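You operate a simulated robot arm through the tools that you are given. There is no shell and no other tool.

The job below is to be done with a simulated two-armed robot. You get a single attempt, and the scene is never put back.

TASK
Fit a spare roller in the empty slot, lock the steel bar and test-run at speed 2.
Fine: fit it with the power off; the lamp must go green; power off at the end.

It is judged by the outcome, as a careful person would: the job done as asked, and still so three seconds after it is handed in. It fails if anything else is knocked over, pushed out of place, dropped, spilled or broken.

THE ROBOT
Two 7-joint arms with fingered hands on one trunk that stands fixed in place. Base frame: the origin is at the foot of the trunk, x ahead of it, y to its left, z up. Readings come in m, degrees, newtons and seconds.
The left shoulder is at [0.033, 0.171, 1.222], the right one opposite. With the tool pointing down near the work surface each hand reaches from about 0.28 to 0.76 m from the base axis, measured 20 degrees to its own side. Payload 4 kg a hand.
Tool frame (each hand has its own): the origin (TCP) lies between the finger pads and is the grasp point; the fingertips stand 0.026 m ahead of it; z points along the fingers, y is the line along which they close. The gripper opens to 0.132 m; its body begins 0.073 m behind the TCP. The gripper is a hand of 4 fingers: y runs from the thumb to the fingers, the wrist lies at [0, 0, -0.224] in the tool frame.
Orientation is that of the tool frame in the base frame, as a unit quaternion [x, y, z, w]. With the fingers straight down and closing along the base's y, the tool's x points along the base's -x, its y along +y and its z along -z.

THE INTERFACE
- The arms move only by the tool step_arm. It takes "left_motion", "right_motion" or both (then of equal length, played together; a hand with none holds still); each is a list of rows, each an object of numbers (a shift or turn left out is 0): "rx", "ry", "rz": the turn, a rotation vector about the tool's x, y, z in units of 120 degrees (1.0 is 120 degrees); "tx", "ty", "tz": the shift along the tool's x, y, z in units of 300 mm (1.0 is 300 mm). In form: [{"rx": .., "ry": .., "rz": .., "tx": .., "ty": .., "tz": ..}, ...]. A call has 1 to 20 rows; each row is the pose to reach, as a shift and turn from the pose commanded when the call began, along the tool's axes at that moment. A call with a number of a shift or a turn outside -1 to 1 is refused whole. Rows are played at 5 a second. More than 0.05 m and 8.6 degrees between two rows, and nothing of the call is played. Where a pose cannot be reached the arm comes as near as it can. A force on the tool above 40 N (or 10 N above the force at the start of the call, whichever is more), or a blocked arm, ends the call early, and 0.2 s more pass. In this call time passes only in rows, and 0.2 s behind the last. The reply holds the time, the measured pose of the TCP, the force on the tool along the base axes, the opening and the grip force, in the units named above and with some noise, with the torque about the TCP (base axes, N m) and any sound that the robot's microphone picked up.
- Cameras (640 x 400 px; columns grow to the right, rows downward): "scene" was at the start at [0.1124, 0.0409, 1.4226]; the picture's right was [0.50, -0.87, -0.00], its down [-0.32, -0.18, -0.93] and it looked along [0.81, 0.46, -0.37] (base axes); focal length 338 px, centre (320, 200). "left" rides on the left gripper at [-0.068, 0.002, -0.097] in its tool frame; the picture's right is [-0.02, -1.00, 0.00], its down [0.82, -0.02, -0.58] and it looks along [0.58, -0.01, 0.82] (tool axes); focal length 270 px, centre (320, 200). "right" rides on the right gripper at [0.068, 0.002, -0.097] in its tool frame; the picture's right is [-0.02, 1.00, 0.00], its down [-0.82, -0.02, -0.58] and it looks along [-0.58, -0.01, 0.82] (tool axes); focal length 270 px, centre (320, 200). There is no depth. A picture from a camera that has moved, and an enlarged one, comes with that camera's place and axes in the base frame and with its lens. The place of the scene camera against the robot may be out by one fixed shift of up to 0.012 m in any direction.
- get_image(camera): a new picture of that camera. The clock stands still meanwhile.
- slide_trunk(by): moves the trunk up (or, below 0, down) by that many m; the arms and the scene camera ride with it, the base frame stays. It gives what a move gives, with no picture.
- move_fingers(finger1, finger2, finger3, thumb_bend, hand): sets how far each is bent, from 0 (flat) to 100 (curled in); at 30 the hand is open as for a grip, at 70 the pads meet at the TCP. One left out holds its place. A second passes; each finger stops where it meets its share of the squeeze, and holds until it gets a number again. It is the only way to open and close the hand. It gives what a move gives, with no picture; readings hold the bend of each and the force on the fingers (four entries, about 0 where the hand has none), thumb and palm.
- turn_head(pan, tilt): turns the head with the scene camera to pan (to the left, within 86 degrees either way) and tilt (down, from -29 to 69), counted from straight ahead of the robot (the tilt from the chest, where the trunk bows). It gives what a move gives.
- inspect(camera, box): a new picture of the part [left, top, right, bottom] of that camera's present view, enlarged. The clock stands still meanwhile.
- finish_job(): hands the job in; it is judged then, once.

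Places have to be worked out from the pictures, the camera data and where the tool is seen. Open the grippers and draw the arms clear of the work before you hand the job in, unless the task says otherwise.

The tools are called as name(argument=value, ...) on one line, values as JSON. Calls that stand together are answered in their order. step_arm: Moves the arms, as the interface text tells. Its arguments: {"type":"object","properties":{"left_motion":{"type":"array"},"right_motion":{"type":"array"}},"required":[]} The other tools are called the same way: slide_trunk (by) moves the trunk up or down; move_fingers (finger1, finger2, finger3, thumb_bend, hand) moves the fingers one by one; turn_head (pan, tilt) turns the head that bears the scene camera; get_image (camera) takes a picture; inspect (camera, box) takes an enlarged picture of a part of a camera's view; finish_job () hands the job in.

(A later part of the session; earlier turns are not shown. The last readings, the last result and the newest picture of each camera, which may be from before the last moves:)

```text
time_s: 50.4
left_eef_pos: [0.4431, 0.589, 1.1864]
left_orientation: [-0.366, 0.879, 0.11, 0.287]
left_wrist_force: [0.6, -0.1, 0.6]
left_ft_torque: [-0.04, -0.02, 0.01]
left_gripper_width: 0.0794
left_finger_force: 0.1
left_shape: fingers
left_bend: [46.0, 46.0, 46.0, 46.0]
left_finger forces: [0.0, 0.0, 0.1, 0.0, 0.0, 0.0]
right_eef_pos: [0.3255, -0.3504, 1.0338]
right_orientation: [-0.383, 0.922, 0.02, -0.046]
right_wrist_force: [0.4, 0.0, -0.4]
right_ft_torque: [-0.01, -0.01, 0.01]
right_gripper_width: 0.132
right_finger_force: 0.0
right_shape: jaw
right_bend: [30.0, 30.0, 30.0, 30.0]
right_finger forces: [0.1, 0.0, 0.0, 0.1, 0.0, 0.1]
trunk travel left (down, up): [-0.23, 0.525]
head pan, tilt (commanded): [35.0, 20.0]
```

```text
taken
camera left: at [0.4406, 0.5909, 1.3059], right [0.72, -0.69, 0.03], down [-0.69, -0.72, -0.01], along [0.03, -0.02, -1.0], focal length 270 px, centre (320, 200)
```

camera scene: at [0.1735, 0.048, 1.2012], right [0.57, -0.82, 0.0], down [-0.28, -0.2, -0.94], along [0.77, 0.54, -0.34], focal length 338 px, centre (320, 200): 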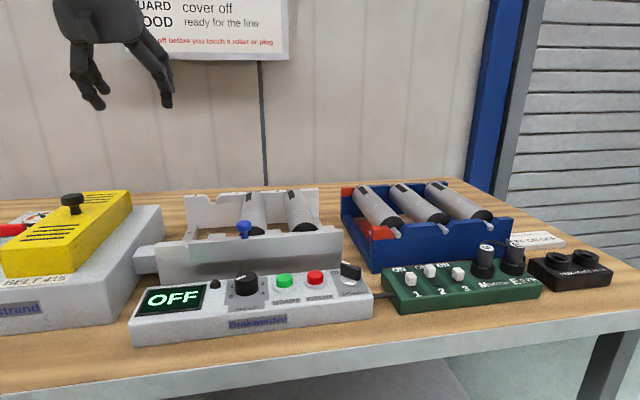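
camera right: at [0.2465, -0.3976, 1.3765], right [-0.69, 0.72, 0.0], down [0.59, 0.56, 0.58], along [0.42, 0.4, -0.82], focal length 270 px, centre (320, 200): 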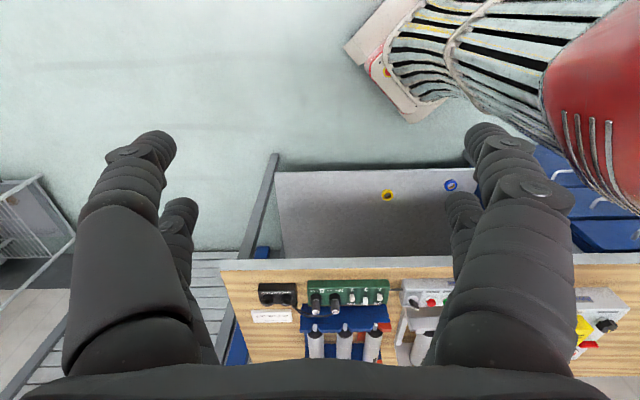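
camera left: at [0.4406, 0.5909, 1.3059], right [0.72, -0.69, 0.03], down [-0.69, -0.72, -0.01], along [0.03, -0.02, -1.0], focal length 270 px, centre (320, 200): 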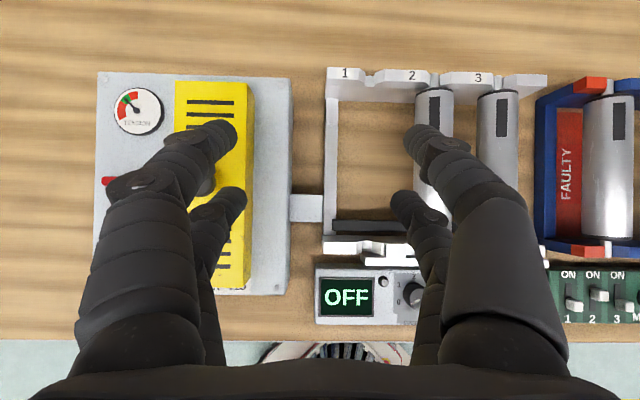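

The trunk now sits 0.22 m lower and has come 6.6 cm forward, and the FAULTY label is plainly readable. I carry the left hand along the bench toward the rack again.

step_arm(left_motion=[{"ty": -0.15}, {"ty": -0.3}, {"ty": -0.45}, {"ty": -0.6}, {"ty": -0.75}, {"ty": -0.9}])

step_arm(left_motion=[{"ty": -0.15, "tx": 0.02, "tz": 0.03}, {"ty": -0.3, "tx": 0.05, "tz": 0.06}, {"ty": -0.45, "tx": 0.08, "tz": 0.09}, {"ty": -0.6, "tx": 0.11, "tz": 0.13}, {"ty": -0.75, "tx": 0.14, "tz": 0.17}])

get_image(camera="left")

get_image(camera="scene")

```text
time_s: 51.8
left_eef_pos: [0.6373, 0.3996, 1.1861]
left_orientation: [-0.366, 0.879, 0.111, 0.286]
left_wrist_force: [-0.4, -0.5, 0.2]
left_ft_torque: [0.02, 0.04, -0.01]
left_gripper_width: 0.0798
left_finger_force: 0.1
left_shape: fingers
left_bend: [46.0, 46.0, 46.0, 46.0]
left_finger forces: [0.0, 0.1, 0.0, 0.0, 0.0, 0.0]
right_eef_pos: [0.3282, -0.3494, 1.033]
right_orientation: [-0.383, 0.922, 0.019, -0.046]
right_wrist_force: [0.0, -0.2, -0.1]
right_ft_torque: [0.02, 0.01, -0.04]
right_gripper_width: 0.1322
right_finger_force: 0.0
right_shape: jaw
right_bend: [30.0, 30.0, 30.0, 30.0]
right_finger forces: [0.0, 0.0, 0.0, 0.0, 0.1, 0.1]
trunk travel left (down, up): [-0.23, 0.525]
head pan, tilt (commanded): [35.0, 20.0]
```

```text
time_s: 53.0
left_eef_pos: [0.6889, 0.3551, 1.1326]
left_orientation: [-0.367, 0.878, 0.111, 0.286]
left_wrist_force: [0.6, 1.0, -0.3]
left_ft_torque: [0.03, -0.01, -0.02]
left_gripper_width: 0.0797
left_finger_force: 0.0
left_shape: fingers
left_bend: [46.0, 46.0, 46.0, 46.0]
left_finger forces: [0.0, 0.0, 0.1, 0.1, 0.0, 0.0]
left hand out of reach, approached as far as the arm can: row 2, 3, 4, 5
right_eef_pos: [0.3278, -0.352, 1.0331]
right_orientation: [-0.382, 0.923, 0.02, -0.046]
right_wrist_force: [-0.9, -0.2, -0.5]
right_ft_torque: [-0.01, -0.01, 0.0]
right_gripper_width: 0.1317
right_finger_force: 0.1
right_shape: jaw
right_bend: [30.0, 30.0, 30.0, 30.0]
right_finger forces: [0.1, 0.1, 0.0, 0.2, 0.0, 0.0]
trunk travel left (down, up): [-0.23, 0.525]
head pan, tilt (commanded): [35.0, 20.0]
```

```text
taken
camera left: at [0.6874, 0.357, 1.2517], right [0.72, -0.69, 0.03], down [-0.69, -0.72, -0.01], along [0.03, -0.02, -1.0], focal length 270 px, centre (320, 200)
```

left: 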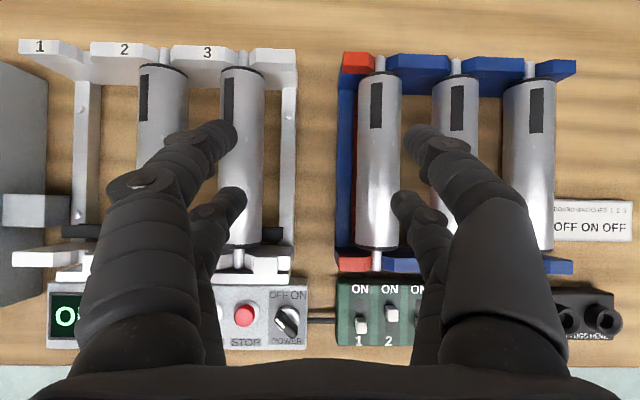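

```text
taken
camera scene: at [0.1747, 0.0479, 1.2008], right [0.57, -0.82, 0.0], down [-0.28, -0.2, -0.94], along [0.77, 0.54, -0.34], focal length 338 px, centre (320, 200)
```

scene: 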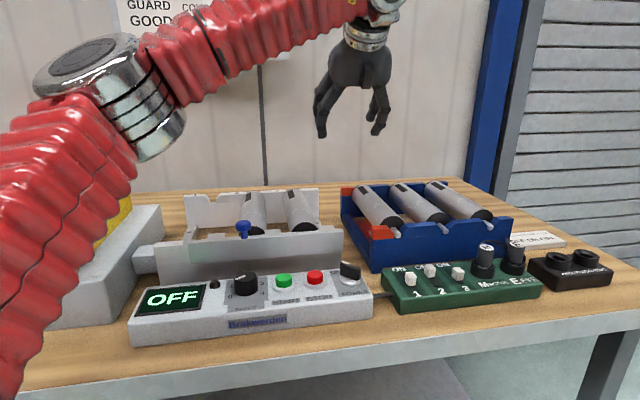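

It stopped again at (0.689, 0.355). I test whether commanding further along pulls the arm on, or whether this is a hard stop.

step_arm(left_motion=[{"ty": -0.15}, {"ty": -0.3}, {"ty": -0.45}, {"ty": -0.6}, {"ty": -0.75}, {"ty": -0.9}])

turn_head(pan=60, tilt=10)

get_image(camera="scene")

```text
time_s: 54.4
left_eef_pos: [0.6902, 0.3549, 1.1328]
left_orientation: [-0.366, 0.879, 0.111, 0.286]
left_wrist_force: [0.6, -0.8, -0.7]
left_ft_torque: [0.02, -0.01, -0.03]
left_gripper_width: 0.0795
left_finger_force: 0.1
left_shape: fingers
left_bend: [46.0, 46.0, 46.0, 46.0]
left_finger forces: [0.1, 0.0, 0.0, 0.0, 0.1, 0.0]
left hand out of reach, approached as far as the arm can: row 1, 2, 3, 4, 5, 6
right_eef_pos: [0.327, -0.3505, 1.0339]
right_orientation: [-0.383, 0.922, 0.02, -0.046]
right_wrist_force: [-0.3, 0.7, -0.2]
right_ft_torque: [-0.02, 0.02, 0.02]
right_gripper_width: 0.1318
right_finger_force: 0.0
right_shape: jaw
right_bend: [30.0, 30.0, 30.0, 30.0]
right_finger forces: [0.0, 0.0, 0.0, 0.1, 0.0, 0.0]
trunk travel left (down, up): [-0.23, 0.525]
head pan, tilt (commanded): [35.0, 20.0]
```

```text
time_s: 55.3
left_eef_pos: [0.6899, 0.3544, 1.134]
left_orientation: [-0.366, 0.879, 0.11, 0.286]
left_wrist_force: [0.1, -0.1, -0.2]
left_ft_torque: [0.01, 0.0, 0.0]
left_gripper_width: 0.0796
left_finger_force: 0.1
left_shape: fingers
left_bend: [46.0, 46.0, 46.0, 46.0]
left_finger forces: [0.0, 0.0, 0.1, 0.0, 0.0, 0.0]
right_eef_pos: [0.3259, -0.3506, 1.0325]
right_orientation: [-0.383, 0.922, 0.019, -0.046]
right_wrist_force: [-0.7, 0.2, -0.3]
right_ft_torque: [-0.01, 0.0, 0.0]
right_gripper_width: 0.132
right_finger_force: 0.0
right_shape: jaw
right_bend: [30.0, 30.0, 30.0, 30.0]
right_finger forces: [0.0, 0.1, 0.0, 0.0, 0.0, 0.0]
trunk travel left (down, up): [-0.23, 0.525]
head pan, tilt (commanded): [60.0, 10.0]
```

```text
taken
camera scene: at [0.1446, 0.075, 1.2173], right [0.87, -0.5, 0.0], down [-0.09, -0.15, -0.98], along [0.49, 0.85, -0.17], focal length 338 px, centre (320, 200)
```

scene: 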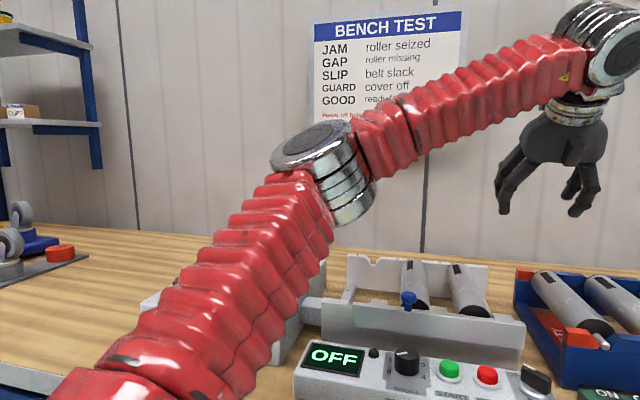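

It is a hard stop of the upper arm, yet the right arm earlier reached far across its body. I bring the left hand back, upright and high, then across the midline, to get its elbow into that same inward posture before extending.

step_arm(left_motion=[{"tx": 0.035, "ty": 0.029, "tz": -0.122, "ry": 0.0417}, {"tx": 0.071, "ty": 0.057, "tz": -0.245, "ry": 0.0833}, {"tx": 0.106, "ty": 0.086, "tz": -0.367, "ry": 0.125}, {"tx": 0.142, "ty": 0.114, "tz": -0.49, "ry": 0.1667}, {"tx": 0.177, "ty": 0.143, "tz": -0.612, "ry": 0.2083}, {"tx": 0.213, "ty": 0.171, "tz": -0.735, "ry": 0.25}, {"tx": 0.248, "ty": 0.2, "tz": -0.857, "ry": 0.2917}])

step_arm(left_motion=[{"rz": 0.0625, "ty": -0.06, "tx": 0.05}, {"rz": 0.125, "ty": -0.12, "tx": 0.1}, {"rz": 0.1875, "ty": -0.18, "tx": 0.15}, {"rz": 0.25, "ty": -0.24, "tx": 0.2}, {"rz": 0.3125, "ty": -0.3, "tx": 0.25}, {"rz": 0.375, "ty": -0.36, "tx": 0.3}, {"rz": 0.4375, "ty": -0.42, "tx": 0.35}, {"rz": 0.5, "ty": -0.48, "tx": 0.4}, {"rz": 0.5625, "ty": -0.54, "tx": 0.45}, {"rz": 0.625, "ty": -0.6, "tx": 0.5}])

turn_head(pan=35, tilt=10)

get_image(camera="scene")

```text
time_s: 56.9
left_eef_pos: [0.4514, 0.2739, 1.2278]
left_orientation: [-0.383, 0.924, -0.008, 0.01]
left_wrist_force: [-0.4, 0.8, -0.2]
left_ft_torque: [0.01, -0.02, -0.03]
left_gripper_width: 0.0792
left_finger_force: 0.1
left_shape: fingers
left_bend: [46.0, 46.0, 46.0, 46.0]
left_finger forces: [0.0, 0.0, 0.1, 0.1, 0.1, 0.0]
left hand out of reach, approached as far as the arm can: row 1, 2, 3, 4, 5, 6, 7
right_eef_pos: [0.3262, -0.3512, 1.034]
right_orientation: [-0.383, 0.923, 0.019, -0.046]
right_wrist_force: [-0.1, 0.1, 0.7]
right_ft_torque: [0.0, 0.02, -0.02]
right_gripper_width: 0.1319
right_finger_force: 0.0
right_shape: jaw
right_bend: [30.0, 30.0, 30.0, 30.0]
right_finger forces: [0.1, 0.0, 0.0, 0.0, 0.1, 0.0]
trunk travel left (down, up): [-0.23, 0.525]
head pan, tilt (commanded): [60.0, 10.0]
```

```text
time_s: 59.1
left_eef_pos: [0.4233, 0.1604, 1.1739]
left_orientation: [0.249, 0.968, 0.001, 0.011]
left_wrist_force: [0.1, -0.6, 0.2]
left_ft_torque: [0.01, 0.0, 0.01]
left_gripper_width: 0.0796
left_finger_force: 0.0
left_shape: fingers
left_bend: [46.0, 46.0, 46.0, 46.0]
left_finger forces: [0.1, 0.0, 0.0, 0.0, 0.0, 0.0]
left hand out of reach, approached as far as the arm can: row 1, 2, 3, 4, 5, 6, 7, 8, 9, 10
right_eef_pos: [0.3262, -0.3506, 1.0341]
right_orientation: [-0.384, 0.922, 0.019, -0.045]
right_wrist_force: [-0.3, 0.5, 0.2]
right_ft_torque: [-0.01, -0.03, -0.01]
right_gripper_width: 0.1319
right_finger_force: 0.1
right_shape: jaw
right_bend: [30.0, 30.0, 30.0, 30.0]
right_finger forces: [0.0, 0.1, 0.1, 0.1, 0.0, 0.1]
trunk travel left (down, up): [-0.23, 0.525]
head pan, tilt (commanded): [60.0, 10.0]
```

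```text
time_s: 60.0
left_eef_pos: [0.4228, 0.1601, 1.1751]
left_orientation: [0.248, 0.969, 0.001, 0.011]
left_wrist_force: [0.0, 0.2, -0.6]
left_ft_torque: [0.03, 0.03, -0.01]
left_gripper_width: 0.0797
left_finger_force: 0.0
left_shape: fingers
left_bend: [46.0, 46.0, 46.0, 46.0]
left_finger forces: [0.0, 0.1, 0.1, 0.1, 0.0, 0.1]
right_eef_pos: [0.3259, -0.3509, 1.0332]
right_orientation: [-0.382, 0.923, 0.019, -0.045]
right_wrist_force: [0.9, -0.4, -0.4]
right_ft_torque: [0.04, -0.02, -0.01]
right_gripper_width: 0.1319
right_finger_force: 0.0
right_shape: jaw
right_bend: [30.0, 30.0, 30.0, 30.0]
right_finger forces: [0.0, 0.1, 0.0, 0.1, 0.0, 0.0]
trunk travel left (down, up): [-0.23, 0.525]
head pan, tilt (commanded): [35.0, 10.0]
```

```text
taken
camera scene: at [0.1739, 0.0479, 1.2173], right [0.57, -0.82, 0.0], down [-0.14, -0.1, -0.98], along [0.81, 0.57, -0.17], focal length 338 px, centre (320, 200)
```

scene: 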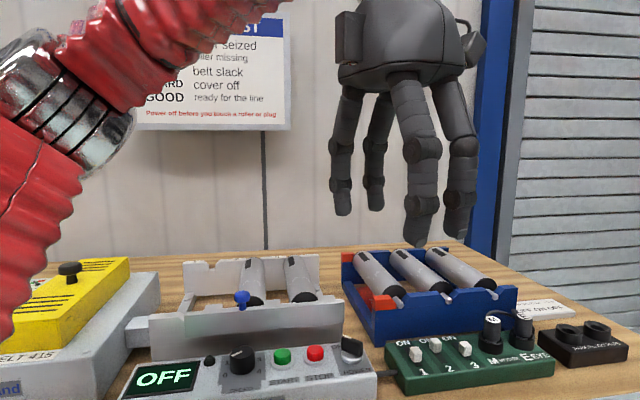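

The stops seem to depend on hand height relative to the shoulder. I lower the hand a bit here, in front of the panel and above it, and try moving across again.

step_arm(left_motion=[{"tz": 0.12}, {"tz": 0.24}, {"tz": 0.36}, {"tz": 0.46}])

step_arm(left_motion=[{"tx": -0.06, "ty": -0.11}, {"tx": -0.12, "ty": -0.22}, {"tx": -0.18, "ty": -0.33}, {"tx": -0.24, "ty": -0.44}, {"tx": -0.3, "ty": -0.55}])

get_image(camera="scene")

```text
time_s: 61.0
left_eef_pos: [0.4283, 0.1582, 1.0407]
left_orientation: [0.258, 0.966, 0.002, 0.009]
left_wrist_force: [0.2, 0.3, 0.0]
left_ft_torque: [-0.02, 0.01, 0.0]
left_gripper_width: 0.0795
left_finger_force: 0.0
left_shape: fingers
left_bend: [46.0, 46.0, 46.0, 46.0]
left_finger forces: [0.1, 0.0, 0.0, 0.0, 0.0, 0.1]
right_eef_pos: [0.3265, -0.3504, 1.0329]
right_orientation: [-0.382, 0.923, 0.019, -0.046]
right_wrist_force: [0.4, -0.7, 0.1]
right_ft_torque: [-0.02, 0.0, 0.01]
right_gripper_width: 0.1317
right_finger_force: 0.1
right_shape: jaw
right_bend: [30.0, 30.0, 30.0, 30.0]
right_finger forces: [0.1, 0.1, 0.1, 0.0, 0.1, 0.1]
trunk travel left (down, up): [-0.23, 0.525]
head pan, tilt (commanded): [35.0, 10.0]
```

```text
time_s: 62.2
left_eef_pos: [0.4278, 0.1039, 1.0352]
left_orientation: [0.259, 0.966, 0.001, 0.008]
left_wrist_force: [-0.3, 0.5, -0.8]
left_ft_torque: [-0.02, 0.03, -0.01]
left_gripper_width: 0.0798
left_finger_force: 0.0
left_shape: fingers
left_bend: [46.0, 46.0, 46.0, 46.0]
left_finger forces: [0.1, 0.1, 0.1, 0.1, 0.0, 0.0]
left hand out of reach, approached as far as the arm can: row 2, 3, 4, 5
right_eef_pos: [0.3255, -0.351, 1.0325]
right_orientation: [-0.382, 0.923, 0.019, -0.045]
right_wrist_force: [0.0, -0.2, 0.4]
right_ft_torque: [-0.02, 0.0, -0.02]
right_gripper_width: 0.1318
right_finger_force: 0.1
right_shape: jaw
right_bend: [30.0, 30.0, 30.0, 30.0]
right_finger forces: [0.0, 0.0, 0.0, 0.0, 0.1, 0.0]
trunk travel left (down, up): [-0.23, 0.525]
head pan, tilt (commanded): [35.0, 10.0]
```

```text
taken
camera scene: at [0.1743, 0.0479, 1.2172], right [0.57, -0.82, 0.0], down [-0.14, -0.1, -0.98], along [0.81, 0.56, -0.17], focal length 338 px, centre (320, 200)
```

scene: 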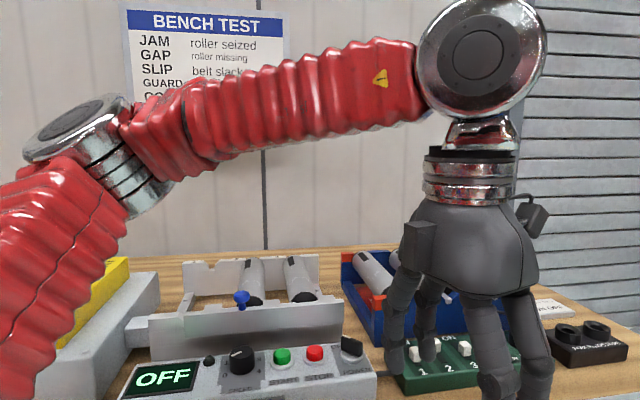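

Still stopped at y = 0.10. The right arm crossed much further earlier, so I compare its elbow posture by turning the head to the right.

turn_head(pan=-60, tilt=20)

get_image(camera="scene")

turn_head(pan=70, tilt=20)

get_image(camera="scene")

```text
time_s: 63.9
left_eef_pos: [0.4274, 0.1052, 1.0361]
left_orientation: [0.258, 0.966, 0.002, 0.01]
left_wrist_force: [-0.1, -0.1, 0.3]
left_ft_torque: [-0.02, 0.03, 0.02]
left_gripper_width: 0.0798
left_finger_force: 0.0
left_shape: fingers
left_bend: [46.0, 46.0, 46.0, 46.0]
left_finger forces: [0.1, 0.0, 0.1, 0.1, 0.0, 0.1]
right_eef_pos: [0.3257, -0.351, 1.0333]
right_orientation: [-0.382, 0.923, 0.019, -0.046]
right_wrist_force: [0.3, 0.0, -0.4]
right_ft_torque: [-0.03, -0.01, 0.02]
right_gripper_width: 0.1317
right_finger_force: 0.1
right_shape: jaw
right_bend: [30.0, 30.0, 30.0, 30.0]
right_finger forces: [0.0, 0.0, 0.0, 0.0, 0.1, 0.0]
trunk travel left (down, up): [-0.23, 0.525]
head pan, tilt (commanded): [-60.0, 20.0]
```

```text
taken
camera scene: at [0.1445, -0.0861, 1.201], right [-0.87, -0.5, 0.0], down [-0.17, 0.3, -0.94], along [0.47, -0.81, -0.34], focal length 338 px, centre (320, 200)
```

scene: 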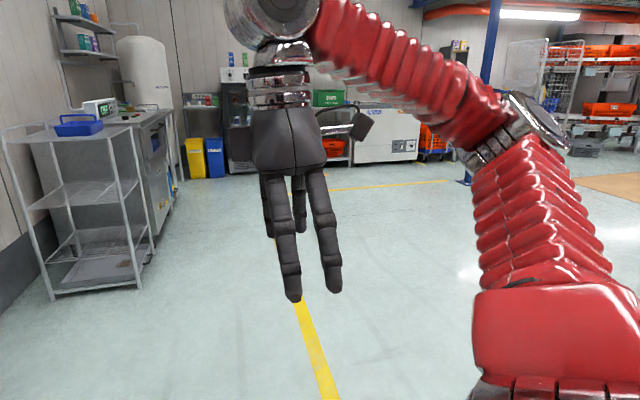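

```text
time_s: 66.0
left_eef_pos: [0.4276, 0.1051, 1.0364]
left_orientation: [0.259, 0.966, 0.001, 0.011]
left_wrist_force: [-0.1, -0.2, -0.2]
left_ft_torque: [0.02, 0.05, 0.04]
left_gripper_width: 0.0795
left_finger_force: 0.0
left_shape: fingers
left_bend: [46.0, 46.0, 46.0, 46.0]
left_finger forces: [0.0, 0.0, 0.0, 0.0, 0.1, 0.0]
right_eef_pos: [0.3258, -0.3506, 1.0326]
right_orientation: [-0.383, 0.922, 0.018, -0.045]
right_wrist_force: [0.1, -0.2, 0.2]
right_ft_torque: [0.01, -0.07, -0.03]
right_gripper_width: 0.1322
right_finger_force: 0.1
right_shape: jaw
right_bend: [30.0, 30.0, 30.0, 30.0]
right_finger forces: [0.1, 0.0, 0.0, 0.0, 0.0, 0.0]
trunk travel left (down, up): [-0.23, 0.525]
head pan, tilt (commanded): [70.0, 20.0]
```

```text
taken
camera scene: at [0.1298, 0.082, 1.201], right [0.94, -0.34, 0.0], down [-0.12, -0.32, -0.94], along [0.32, 0.88, -0.34], focal length 338 px, centre (320, 200)
```

scene: 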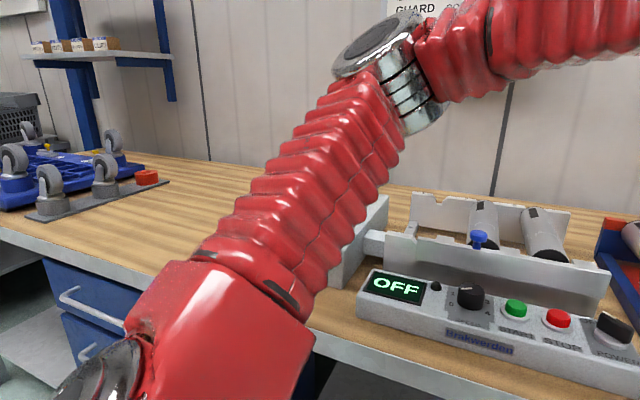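

The right arm started in a posture the left arm cannot mirror now, so the left shoulder is in a flipped configuration. I'll undo this by swinging the left arm out sideways until it is straight lateral, then through to the lower side. First I raise the trunk for clearance and move the hand out to the left.

slide_trunk(by=0.5)

step_arm(left_motion=[{"rz": -0.0625, "tx": 0.0575, "ty": 0.0995}, {"rz": -0.125, "tx": 0.115, "ty": 0.199}, {"rz": -0.1875, "tx": 0.1725, "ty": 0.2985}, {"rz": -0.25, "tx": 0.23, "ty": 0.398}, {"rz": -0.3125, "tx": 0.2875, "ty": 0.4975}, {"rz": -0.375, "tx": 0.345, "ty": 0.597}, {"rz": -0.4375, "tx": 0.4025, "ty": 0.6965}, {"rz": -0.5, "tx": 0.46, "ty": 0.796}, {"rz": -0.5625, "tx": 0.5175, "ty": 0.8955}, {"rz": -0.625, "tx": 0.575, "ty": 0.995}])

```text
refused: 0.5 is not a number from -0.4 to 0.4
```

```text
time_s: 68.2
left_eef_pos: [0.4216, 0.4529, 1.0347]
left_orientation: [-0.384, 0.923, -0.005, 0.009]
left_wrist_force: [-0.5, 0.1, 0.2]
left_ft_torque: [-0.02, 0.0, 0.0]
left_gripper_width: 0.0795
left_finger_force: 0.0
left_shape: fingers
left_bend: [46.0, 46.0, 46.0, 46.0]
left_finger forces: [0.0, 0.0, 0.0, 0.0, 0.1, 0.0]
right_eef_pos: [0.3266, -0.3505, 1.0343]
right_orientation: [-0.383, 0.923, 0.019, -0.046]
right_wrist_force: [0.4, 0.2, 0.0]
right_ft_torque: [-0.02, 0.01, 0.01]
right_gripper_width: 0.1317
right_finger_force: 0.1
right_shape: jaw
right_bend: [30.0, 30.0, 30.0, 30.0]
right_finger forces: [0.0, 0.1, 0.0, 0.1, 0.1, 0.0]
trunk travel left (down, up): [-0.23, 0.525]
head pan, tilt (commanded): [70.0, 20.0]
```

The trunk call was refused and the arm moved at the lower height. Forces stayed near zero, but I check that nothing was touched.

get_image(camera="left")

get_image(camera="scene")

```text
taken
camera left: at [0.4682, 0.5018, 1.1323], right [0.73, -0.69, 0.02], down [-0.57, -0.59, 0.57], along [-0.38, -0.42, -0.82], focal length 270 px, centre (320, 200)
```

left: 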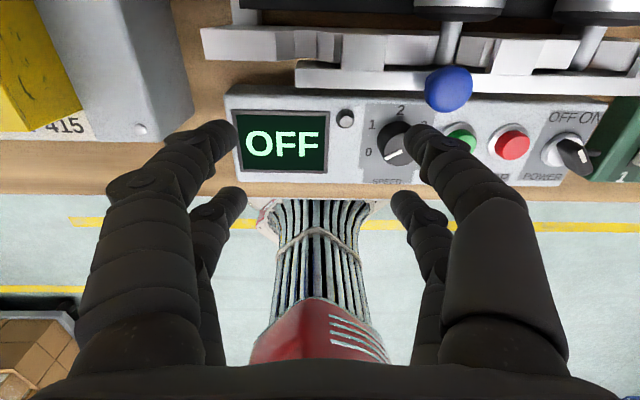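

```text
taken
camera scene: at [0.1294, 0.0824, 1.2011], right [0.94, -0.34, 0.0], down [-0.12, -0.32, -0.94], along [0.32, 0.88, -0.34], focal length 338 px, centre (320, 200)
```

scene: 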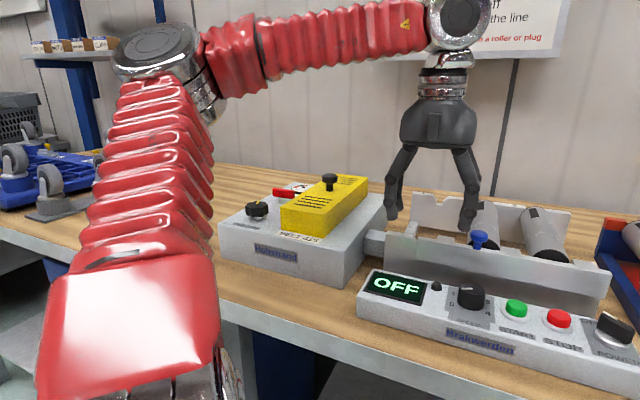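

Nothing was touched. Now I raise the trunk by 0.40 m.

slide_trunk(by=0.4)

```text
time_s: 72.0
left_eef_pos: [0.4241, 0.4507, 1.4362]
left_orientation: [-0.382, 0.924, -0.005, 0.009]
left_wrist_force: [-0.2, 0.3, -0.3]
left_ft_torque: [-0.04, 0.04, 0.01]
left_gripper_width: 0.0797
left_finger_force: 0.1
left_shape: fingers
left_bend: [46.0, 46.0, 46.0, 46.0]
left_finger forces: [0.1, 0.1, 0.0, 0.1, 0.0, 0.0]
right_eef_pos: [0.3254, -0.3509, 1.4338]
right_orientation: [-0.383, 0.923, 0.018, -0.046]
right_wrist_force: [0.5, -0.2, 0.4]
right_ft_torque: [0.0, -0.01, -0.01]
right_gripper_width: 0.132
right_finger_force: 0.0
right_shape: jaw
right_bend: [30.0, 30.0, 30.0, 30.0]
right_finger forces: [0.0, 0.0, 0.0, 0.0, 0.0, 0.0]
trunk travel left (down, up): [-0.63, 0.125]
head pan, tilt (commanded): [70.0, 20.0]
```

Trunk is at +0.18 and the hand at 1.44. I swing the left arm out sideways to the left.

step_arm(left_motion=[{"ty": 0.13, "tx": -0.016, "tz": 0.04, "rz": -0.03}, {"ty": 0.26, "tx": -0.033, "tz": 0.08, "rz": -0.06}, {"ty": 0.39, "tx": -0.05, "tz": 0.12, "rz": -0.09}, {"ty": 0.52, "tx": -0.067, "tz": 0.16, "rz": -0.12}, {"ty": 0.65, "tx": -0.083, "tz": 0.2, "rz": -0.15}, {"ty": 0.8, "tx": -0.1, "tz": 0.25, "rz": -0.18}])

```text
time_s: 73.4
left_eef_pos: [0.2782, 0.6412, 1.3568]
left_orientation: [-0.549, 0.836, -0.007, 0.009]
left_wrist_force: [0.2, 0.3, 0.2]
left_ft_torque: [0.01, -0.03, -0.01]
left_gripper_width: 0.0795
left_finger_force: 0.1
left_shape: fingers
left_bend: [46.0, 46.0, 46.0, 46.0]
left_finger forces: [0.0, 0.1, 0.0, 0.0, 0.0, 0.0]
right_eef_pos: [0.326, -0.35, 1.4342]
right_orientation: [-0.383, 0.923, 0.019, -0.045]
right_wrist_force: [0.6, 0.2, 0.7]
right_ft_torque: [-0.04, 0.01, -0.01]
right_gripper_width: 0.1321
right_finger_force: 0.1
right_shape: jaw
right_bend: [30.0, 30.0, 30.0, 30.0]
right_finger forces: [0.1, 0.0, 0.0, 0.0, 0.0, 0.0]
trunk travel left (down, up): [-0.63, 0.125]
head pan, tilt (commanded): [70.0, 20.0]
```

Continuing outward until the upper arm points straight left.

step_arm(left_motion=[{"ty": 0.118, "tx": -0.044, "tz": 0.065, "rz": -0.02}, {"ty": 0.236, "tx": -0.0875, "tz": 0.13, "rz": -0.04}, {"ty": 0.354, "tx": -0.131, "tz": 0.196, "rz": -0.06}, {"ty": 0.4715, "tx": -0.175, "tz": 0.2615, "rz": -0.08}, {"ty": 0.589, "tx": -0.219, "tz": 0.327, "rz": -0.1}, {"ty": 0.707, "tx": -0.2625, "tz": 0.392, "rz": -0.12}, {"ty": 0.825, "tx": -0.306, "tz": 0.4575, "rz": -0.14}, {"ty": 0.943, "tx": -0.35, "tz": 0.523, "rz": -0.167}])

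get_image(camera="scene")

get_image(camera="left")

```text
time_s: 75.2
left_eef_pos: [0.0611, 0.8534, 1.1959]
left_orientation: [-0.686, 0.727, -0.007, 0.008]
left_wrist_force: [0.2, 0.0, -0.5]
left_ft_torque: [-0.04, -0.03, 0.0]
left_gripper_width: 0.0796
left_finger_force: 0.0
left_shape: fingers
left_bend: [46.0, 46.0, 46.0, 46.0]
left_finger forces: [0.1, 0.0, 0.0, 0.1, 0.0, 0.1]
right_eef_pos: [0.3249, -0.3495, 1.434]
right_orientation: [-0.383, 0.923, 0.018, -0.046]
right_wrist_force: [-0.3, 0.6, -0.1]
right_ft_torque: [0.02, 0.01, 0.01]
right_gripper_width: 0.1321
right_finger_force: 0.0
right_shape: jaw
right_bend: [30.0, 30.0, 30.0, 30.0]
right_finger forces: [0.0, 0.0, 0.1, 0.0, 0.0, 0.1]
trunk travel left (down, up): [-0.63, 0.125]
head pan, tilt (commanded): [70.0, 20.0]
```

```text
taken
camera scene: at [0.0473, 0.0837, 1.606], right [0.94, -0.34, 0.0], down [-0.12, -0.32, -0.94], along [0.32, 0.88, -0.34], focal length 338 px, centre (320, 200)
```

scene: 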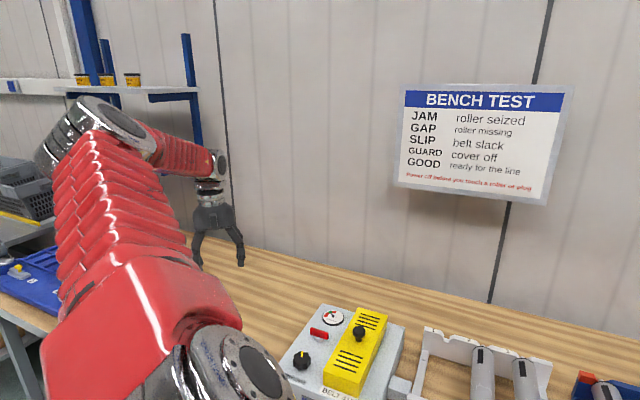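

```text
taken
camera left: at [0.0627, 0.9212, 1.2918], right [1.0, -0.03, 0.02], down [-0.04, -0.81, 0.58], along [0.0, -0.58, -0.82], focal length 270 px, centre (320, 200)
```

left: 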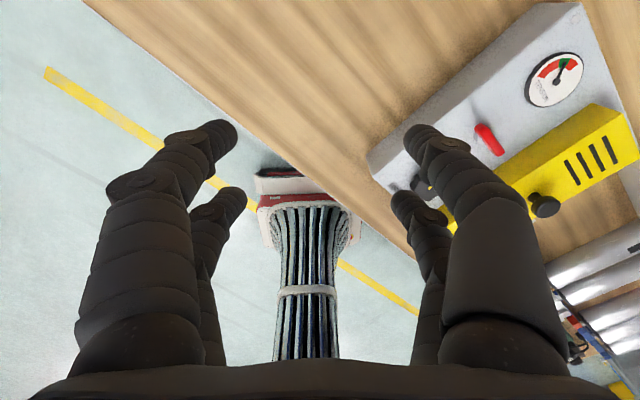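

No limit here; the upper arm is nearly lateral. I raise the trunk fully for clearance, then stretch the arm out and sweep it downward so the shoulder passes through to its other side.

slide_trunk(by=0.12)

```text
time_s: 76.7
left_eef_pos: [0.0614, 0.8506, 1.3153]
left_orientation: [-0.686, 0.728, -0.009, 0.007]
left_wrist_force: [-0.7, 0.9, -0.2]
left_ft_torque: [-0.01, 0.01, -0.03]
left_gripper_width: 0.08
left_finger_force: 0.0
left_shape: fingers
left_bend: [46.0, 46.0, 46.0, 46.0]
left_finger forces: [0.1, 0.0, 0.0, 0.1, 0.0, 0.0]
right_eef_pos: [0.3255, -0.3505, 1.5534]
right_orientation: [-0.383, 0.923, 0.019, -0.046]
right_wrist_force: [-0.4, 0.3, 0.3]
right_ft_torque: [0.0, -0.02, 0.0]
right_gripper_width: 0.1318
right_finger_force: 0.0
right_shape: jaw
right_bend: [30.0, 30.0, 30.0, 30.0]
right_finger forces: [0.1, 0.0, 0.0, 0.1, 0.0, 0.1]
trunk travel left (down, up): [-0.75, 0.005]
head pan, tilt (commanded): [70.0, 20.0]
```

Now the outward stretch followed by the downward arc; the space below is bare bench.

step_arm(left_motion=[{"ty": 0.05, "tx": -0.09, "tz": 0.025}, {"ty": 0.1, "tx": -0.173, "tz": 0.05}, {"ty": 0.07, "tx": -0.165, "tz": 0.18}, {"ty": 0.03, "tx": -0.155, "tz": 0.32}, {"ty": 0.0, "tx": -0.14, "tz": 0.46}, {"ty": -0.04, "tx": -0.09, "tz": 0.6}, {"ty": -0.09, "tx": -0.03, "tz": 0.74}, {"ty": -0.133, "tx": 0.043, "tz": 0.86}])

get_image(camera="scene")

```text
time_s: 78.5
left_eef_pos: [0.1086, 0.8329, 1.0559]
left_orientation: [-0.686, 0.727, -0.008, 0.007]
left_wrist_force: [0.4, -1.0, 0.0]
left_ft_torque: [-0.01, -0.01, 0.01]
left_gripper_width: 0.0798
left_finger_force: 0.2
left_shape: fingers
left_bend: [46.0, 46.0, 46.0, 46.0]
left_finger forces: [0.0, 0.0, 0.0, 0.0, 0.0, 0.0]
right_eef_pos: [0.3263, -0.3506, 1.5544]
right_orientation: [-0.382, 0.923, 0.019, -0.045]
right_wrist_force: [-0.5, 0.1, -0.3]
right_ft_torque: [0.02, 0.0, -0.03]
right_gripper_width: 0.1318
right_finger_force: 0.1
right_shape: jaw
right_bend: [30.0, 30.0, 30.0, 30.0]
right_finger forces: [0.0, 0.0, 0.0, 0.1, 0.0, 0.0]
trunk travel left (down, up): [-0.75, 0.005]
head pan, tilt (commanded): [70.0, 20.0]
```

```text
taken
camera scene: at [0.0458, 0.082, 1.726], right [0.94, -0.34, 0.0], down [-0.12, -0.32, -0.94], along [0.32, 0.88, -0.34], focal length 338 px, centre (320, 200)
```

scene: 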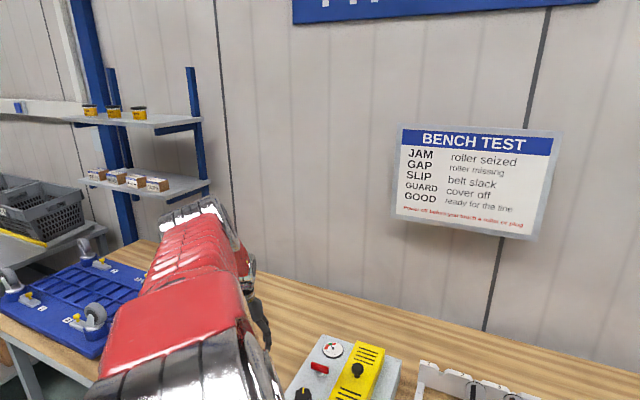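

The upper arm passed through lateral without any stop. I continue forward and slightly up, turning the hand back toward bench alignment, keeping clear of the drive box.

step_arm(left_motion=[{"ty": -0.12, "tx": 0.02, "tz": -0.04, "rz": 0.04}, {"ty": -0.24, "tx": 0.04, "tz": -0.08, "rz": 0.08}, {"ty": -0.36, "tx": 0.06, "tz": -0.12, "rz": 0.12}, {"ty": -0.48, "tx": 0.08, "tz": -0.16, "rz": 0.16}, {"ty": -0.6, "tx": 0.1, "tz": -0.19, "rz": 0.2}, {"ty": -0.71, "tx": 0.126, "tz": -0.213, "rz": 0.25}])

get_image(camera="scene")

```text
time_s: 79.9
left_eef_pos: [0.3172, 0.7835, 1.1271]
left_orientation: [-0.474, 0.881, -0.005, 0.008]
left_wrist_force: [-0.3, -0.3, 0.4]
left_ft_torque: [-0.06, 0.0, 0.03]
left_gripper_width: 0.0794
left_finger_force: 0.2
left_shape: fingers
left_bend: [46.0, 46.0, 46.0, 46.0]
left_finger forces: [0.1, 0.0, 0.1, 0.0, 0.0, 0.1]
right_eef_pos: [0.3265, -0.3512, 1.5522]
right_orientation: [-0.382, 0.923, 0.02, -0.045]
right_wrist_force: [-0.5, 0.0, -0.5]
right_ft_torque: [-0.02, -0.01, -0.03]
right_gripper_width: 0.1319
right_finger_force: 0.0
right_shape: jaw
right_bend: [30.0, 30.0, 30.0, 30.0]
right_finger forces: [0.1, 0.0, 0.0, 0.0, 0.0, 0.1]
trunk travel left (down, up): [-0.75, 0.005]
head pan, tilt (commanded): [70.0, 20.0]
```

```text
taken
camera scene: at [0.0473, 0.0819, 1.726], right [0.94, -0.34, 0.0], down [-0.12, -0.32, -0.94], along [0.32, 0.88, -0.34], focal length 338 px, centre (320, 200)
```

scene: 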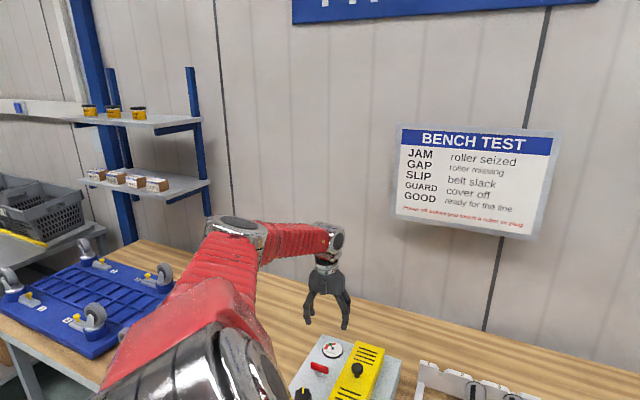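

The elbow is now below horizontal, so the shoulder is in the other configuration. I continue sweeping inward and forward along the bench.

step_arm(left_motion=[{"ty": -0.14, "tx": 0.028, "rz": 0.02}, {"ty": -0.28, "tx": 0.056, "rz": 0.04}, {"ty": -0.42, "tx": 0.084, "tz": 0.01, "rz": 0.06}, {"ty": -0.56, "tx": 0.112, "tz": 0.02, "rz": 0.08}, {"ty": -0.7, "tx": 0.14, "tz": 0.033, "rz": 0.096}])

step_arm(left_motion=[{"ty": -0.13}, {"ty": -0.26}, {"ty": -0.39}, {"ty": -0.52}, {"ty": -0.65}, {"ty": -0.78}])

turn_head(pan=40, tilt=30)

get_image(camera="scene")

```text
time_s: 81.1
left_eef_pos: [0.4715, 0.6348, 1.1201]
left_orientation: [-0.383, 0.924, -0.004, 0.009]
left_wrist_force: [0.6, -0.1, -0.3]
left_ft_torque: [-0.03, 0.01, 0.0]
left_gripper_width: 0.0795
left_finger_force: 0.0
left_shape: fingers
left_bend: [46.0, 46.0, 46.0, 46.0]
left_finger forces: [0.0, 0.1, 0.0, 0.0, 0.0, 0.1]
right_eef_pos: [0.3287, -0.3511, 1.5522]
right_orientation: [-0.383, 0.923, 0.02, -0.045]
right_wrist_force: [-0.4, -0.4, 0.0]
right_ft_torque: [0.05, -0.01, 0.02]
right_gripper_width: 0.1318
right_finger_force: 0.0
right_shape: jaw
right_bend: [30.0, 30.0, 30.0, 30.0]
right_finger forces: [0.0, 0.1, 0.0, 0.1, 0.0, 0.1]
trunk travel left (down, up): [-0.75, 0.005]
head pan, tilt (commanded): [70.0, 20.0]
```

```text
time_s: 82.5
left_eef_pos: [0.6342, 0.4673, 1.1207]
left_orientation: [-0.384, 0.923, -0.003, 0.008]
left_wrist_force: [-0.1, 0.4, -0.5]
left_ft_torque: [0.0, -0.01, 0.02]
left_gripper_width: 0.0798
left_finger_force: 0.0
left_shape: fingers
left_bend: [46.0, 46.0, 46.0, 46.0]
left_finger forces: [0.0, 0.0, 0.1, 0.0, 0.0, 0.0]
right_eef_pos: [0.3287, -0.3538, 1.5518]
right_orientation: [-0.383, 0.923, 0.02, -0.046]
right_wrist_force: [0.7, 0.2, -0.6]
right_ft_torque: [0.02, 0.03, -0.03]
right_gripper_width: 0.1318
right_finger_force: 0.0
right_shape: jaw
right_bend: [30.0, 30.0, 30.0, 30.0]
right_finger forces: [0.1, 0.1, 0.0, 0.0, 0.1, 0.1]
trunk travel left (down, up): [-0.75, 0.005]
head pan, tilt (commanded): [70.0, 20.0]
```

```text
time_s: 83.5
left_eef_pos: [0.6353, 0.468, 1.1226]
left_orientation: [-0.383, 0.923, -0.005, 0.009]
left_wrist_force: [-0.7, 0.4, 0.4]
left_ft_torque: [0.02, -0.01, 0.03]
left_gripper_width: 0.0794
left_finger_force: 0.1
left_shape: fingers
left_bend: [46.0, 46.0, 46.0, 46.0]
left_finger forces: [0.1, 0.0, 0.0, 0.0, 0.1, 0.0]
right_eef_pos: [0.3265, -0.3512, 1.5531]
right_orientation: [-0.383, 0.923, 0.019, -0.047]
right_wrist_force: [-0.2, 0.0, 0.3]
right_ft_torque: [0.01, -0.02, 0.0]
right_gripper_width: 0.132
right_finger_force: 0.1
right_shape: jaw
right_bend: [30.0, 30.0, 30.0, 30.0]
right_finger forces: [0.0, 0.0, 0.1, 0.0, 0.0, 0.0]
trunk travel left (down, up): [-0.75, 0.005]
head pan, tilt (commanded): [40.0, 30.0]
```

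```text
taken
camera scene: at [0.0837, 0.0522, 1.71], right [0.64, -0.77, 0.0], down [-0.38, -0.32, -0.87], along [0.66, 0.56, -0.5], focal length 338 px, centre (320, 200)
```

scene: 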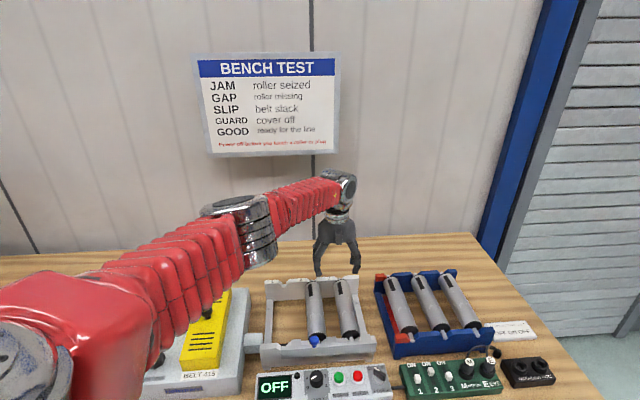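

The left arm now stretches to 0.67 m with the elbow low; the reach problem is solved. I raise the hand and lower the trunk in stages to bring the shoulder forward and down.

step_arm(left_motion=[{"tz": -0.13, "tx": 0.01}, {"tz": -0.26, "tx": 0.02}, {"tz": -0.39, "tx": 0.03}, {"tz": -0.52, "tx": 0.05}, {"tz": -0.65, "tx": 0.08}, {"tz": -0.78, "tx": 0.11}, {"tz": -0.93, "tx": 0.14}])

```text
time_s: 85.1
left_eef_pos: [0.5977, 0.4362, 1.4038]
left_orientation: [-0.384, 0.923, -0.003, 0.01]
left_wrist_force: [0.8, 0.2, -0.2]
left_ft_torque: [0.04, 0.02, 0.02]
left_gripper_width: 0.0797
left_finger_force: 0.1
left_shape: fingers
left_bend: [46.0, 46.0, 46.0, 46.0]
left_finger forces: [0.1, 0.0, 0.1, 0.0, 0.0, 0.0]
right_eef_pos: [0.3256, -0.352, 1.5527]
right_orientation: [-0.383, 0.923, 0.019, -0.045]
right_wrist_force: [0.1, -0.7, 0.4]
right_ft_torque: [0.03, -0.03, -0.01]
right_gripper_width: 0.1319
right_finger_force: 0.1
right_shape: jaw
right_bend: [30.0, 30.0, 30.0, 30.0]
right_finger forces: [0.0, 0.0, 0.0, 0.0, 0.0, 0.1]
trunk travel left (down, up): [-0.75, 0.005]
head pan, tilt (commanded): [40.0, 30.0]
```

The hand is at 1.40; I lower the trunk by 0.28.

slide_trunk(by=-0.28)

```text
time_s: 87.9
left_eef_pos: [0.5991, 0.4394, 1.1224]
left_orientation: [-0.383, 0.924, -0.005, 0.01]
left_wrist_force: [-0.6, -1.0, 0.3]
left_ft_torque: [-0.02, 0.0, 0.03]
left_gripper_width: 0.0798
left_finger_force: 0.0
left_shape: fingers
left_bend: [46.0, 46.0, 46.0, 46.0]
left_finger forces: [0.0, 0.0, 0.0, 0.0, 0.0, 0.1]
right_eef_pos: [0.3264, -0.351, 1.2722]
right_orientation: [-0.382, 0.923, 0.019, -0.046]
right_wrist_force: [-0.6, 0.0, 0.5]
right_ft_torque: [0.04, 0.0, -0.02]
right_gripper_width: 0.1319
right_finger_force: 0.1
right_shape: jaw
right_bend: [30.0, 30.0, 30.0, 30.0]
right_finger forces: [0.1, 0.1, 0.0, 0.0, 0.0, 0.0]
trunk travel left (down, up): [-0.47, 0.285]
head pan, tilt (commanded): [40.0, 30.0]
```

Next I raise the hand another 0.15 m and pull it in slightly, then lower the trunk further.

step_arm(left_motion=[{"tz": -0.12, "tx": 0.04}, {"tz": -0.25, "tx": 0.08}, {"tz": -0.38, "tx": 0.12}, {"tz": -0.5, "tx": 0.16}])

slide_trunk(by=-0.17)

get_image(camera="scene")

```text
time_s: 88.9
left_eef_pos: [0.5598, 0.4014, 1.2707]
left_orientation: [-0.384, 0.923, -0.005, 0.009]
left_wrist_force: [-0.2, 0.2, 0.2]
left_ft_torque: [0.03, 0.02, 0.0]
left_gripper_width: 0.0794
left_finger_force: 0.1
left_shape: fingers
left_bend: [46.0, 46.0, 46.0, 46.0]
left_finger forces: [0.0, 0.0, 0.0, 0.0, 0.0, 0.0]
right_eef_pos: [0.3239, -0.3514, 1.2726]
right_orientation: [-0.383, 0.923, 0.019, -0.046]
right_wrist_force: [0.3, -0.2, 0.0]
right_ft_torque: [0.0, 0.01, -0.01]
right_gripper_width: 0.1321
right_finger_force: 0.1
right_shape: jaw
right_bend: [30.0, 30.0, 30.0, 30.0]
right_finger forces: [0.0, 0.1, 0.0, 0.0, 0.1, 0.1]
trunk travel left (down, up): [-0.47, 0.285]
head pan, tilt (commanded): [40.0, 30.0]
```

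```text
time_s: 90.8
left_eef_pos: [0.5605, 0.4059, 1.1023]
left_orientation: [-0.383, 0.924, -0.005, 0.01]
left_wrist_force: [-0.5, -0.6, 0.2]
left_ft_torque: [0.02, -0.03, 0.0]
left_gripper_width: 0.0798
left_finger_force: 0.0
left_shape: fingers
left_bend: [46.0, 46.0, 46.0, 46.0]
left_finger forces: [0.1, 0.1, 0.1, 0.0, 0.0, 0.1]
right_eef_pos: [0.3254, -0.3509, 1.1033]
right_orientation: [-0.383, 0.922, 0.018, -0.046]
right_wrist_force: [-0.6, -0.4, 0.0]
right_ft_torque: [0.03, 0.02, -0.02]
right_gripper_width: 0.132
right_finger_force: 0.0
right_shape: jaw
right_bend: [30.0, 30.0, 30.0, 30.0]
right_finger forces: [0.1, 0.1, 0.0, 0.0, 0.1, 0.0]
trunk travel left (down, up): [-0.3, 0.455]
head pan, tilt (commanded): [40.0, 30.0]
```

```text
taken
camera scene: at [0.1394, 0.0527, 1.2574], right [0.64, -0.77, 0.0], down [-0.38, -0.32, -0.87], along [0.66, 0.56, -0.5], focal length 338 px, centre (320, 200)
```

scene: 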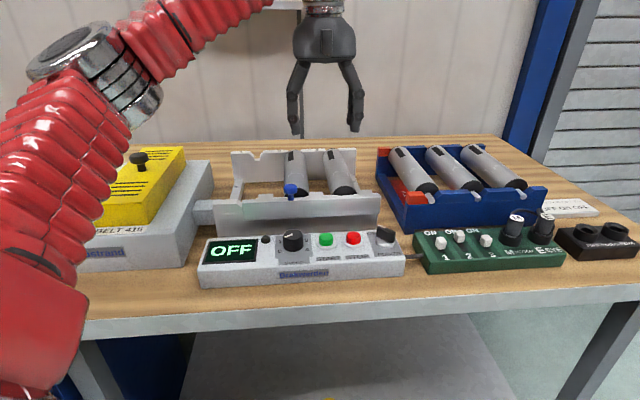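

Now I try again for the hover pose above the middle spare, tilting 35° on the way.

step_arm(left_motion=[{"ty": -0.12, "ry": -0.036, "tx": -0.02}, {"ty": -0.24, "ry": -0.073, "tx": -0.04}, {"ty": -0.36, "ry": -0.109, "tx": -0.06}, {"ty": -0.48, "ry": -0.146, "tx": -0.08}, {"ty": -0.6, "ry": -0.182, "tx": -0.1}, {"ty": -0.72, "ry": -0.219, "tx": -0.12}, {"ty": -0.84, "ry": -0.255, "tx": -0.15}, {"ty": -0.95, "ry": -0.2917, "tx": -0.18}])

get_image(camera="scene")

get_image(camera="left")

```text
time_s: 92.6
left_eef_pos: [0.795, 0.2449, 1.1053]
left_orientation: [-0.366, 0.878, 0.112, 0.287]
left_wrist_force: [-0.4, 0.1, 0.0]
left_ft_torque: [0.01, -0.01, 0.0]
left_gripper_width: 0.0794
left_finger_force: 0.0
left_shape: fingers
left_bend: [46.0, 46.0, 46.0, 46.0]
left_finger forces: [0.0, 0.0, 0.0, 0.1, 0.0, 0.0]
left hand out of reach, approached as far as the arm can: row 8
right_eef_pos: [0.3264, -0.351, 1.1027]
right_orientation: [-0.383, 0.922, 0.02, -0.046]
right_wrist_force: [0.1, 0.3, 0.4]
right_ft_torque: [-0.02, -0.02, 0.01]
right_gripper_width: 0.132
right_finger_force: 0.0
right_shape: jaw
right_bend: [30.0, 30.0, 30.0, 30.0]
right_finger forces: [0.0, 0.0, 0.1, 0.1, 0.1, 0.0]
trunk travel left (down, up): [-0.3, 0.455]
head pan, tilt (commanded): [40.0, 30.0]
```

```text
taken
camera scene: at [0.1401, 0.0526, 1.2571], right [0.64, -0.77, 0.0], down [-0.38, -0.32, -0.87], along [0.66, 0.56, -0.5], focal length 338 px, centre (320, 200)
```

scene: 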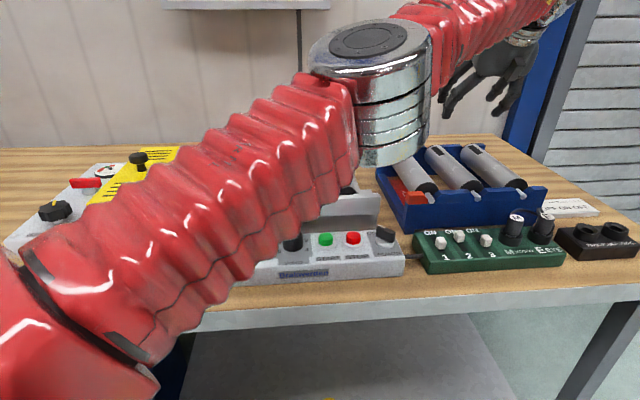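

```text
taken
camera left: at [0.7926, 0.2459, 1.2246], right [0.72, -0.69, 0.03], down [-0.69, -0.72, -0.01], along [0.03, -0.01, -1.0], focal length 270 px, centre (320, 200)
```

left: 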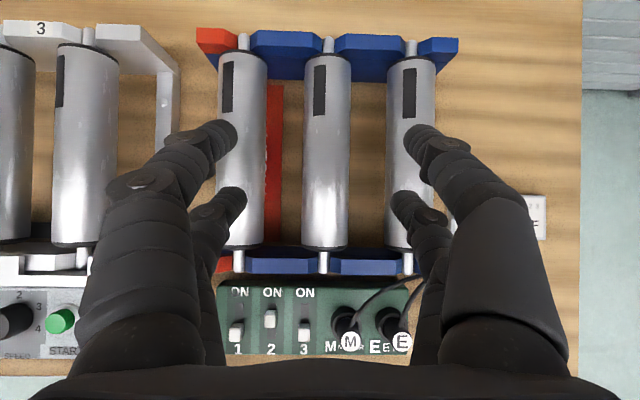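

I'm now directly above the middle spare at (0.795, 0.245, 1.105). I enlarge this view to measure its axis exactly.

inspect(camera="left", box=[190, 20, 470, 290])

```text
1.48 times, centred on (330, 155) of left
camera zoom: at [0.7926, 0.2459, 1.2246], right [0.72, -0.69, 0.03], down [-0.69, -0.72, -0.01], along [0.03, -0.01, -1.0], focal length 400 px, centre (305, 267)
```

zoom: 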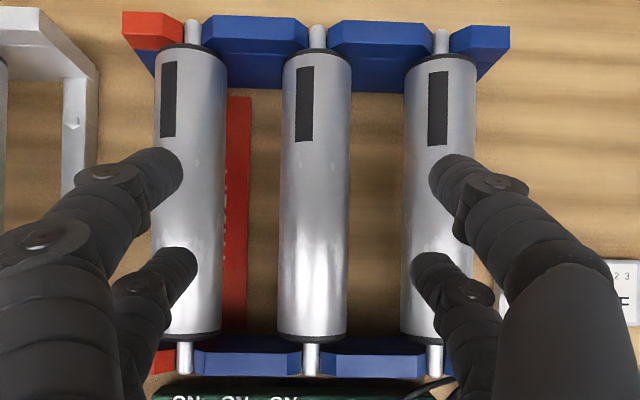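

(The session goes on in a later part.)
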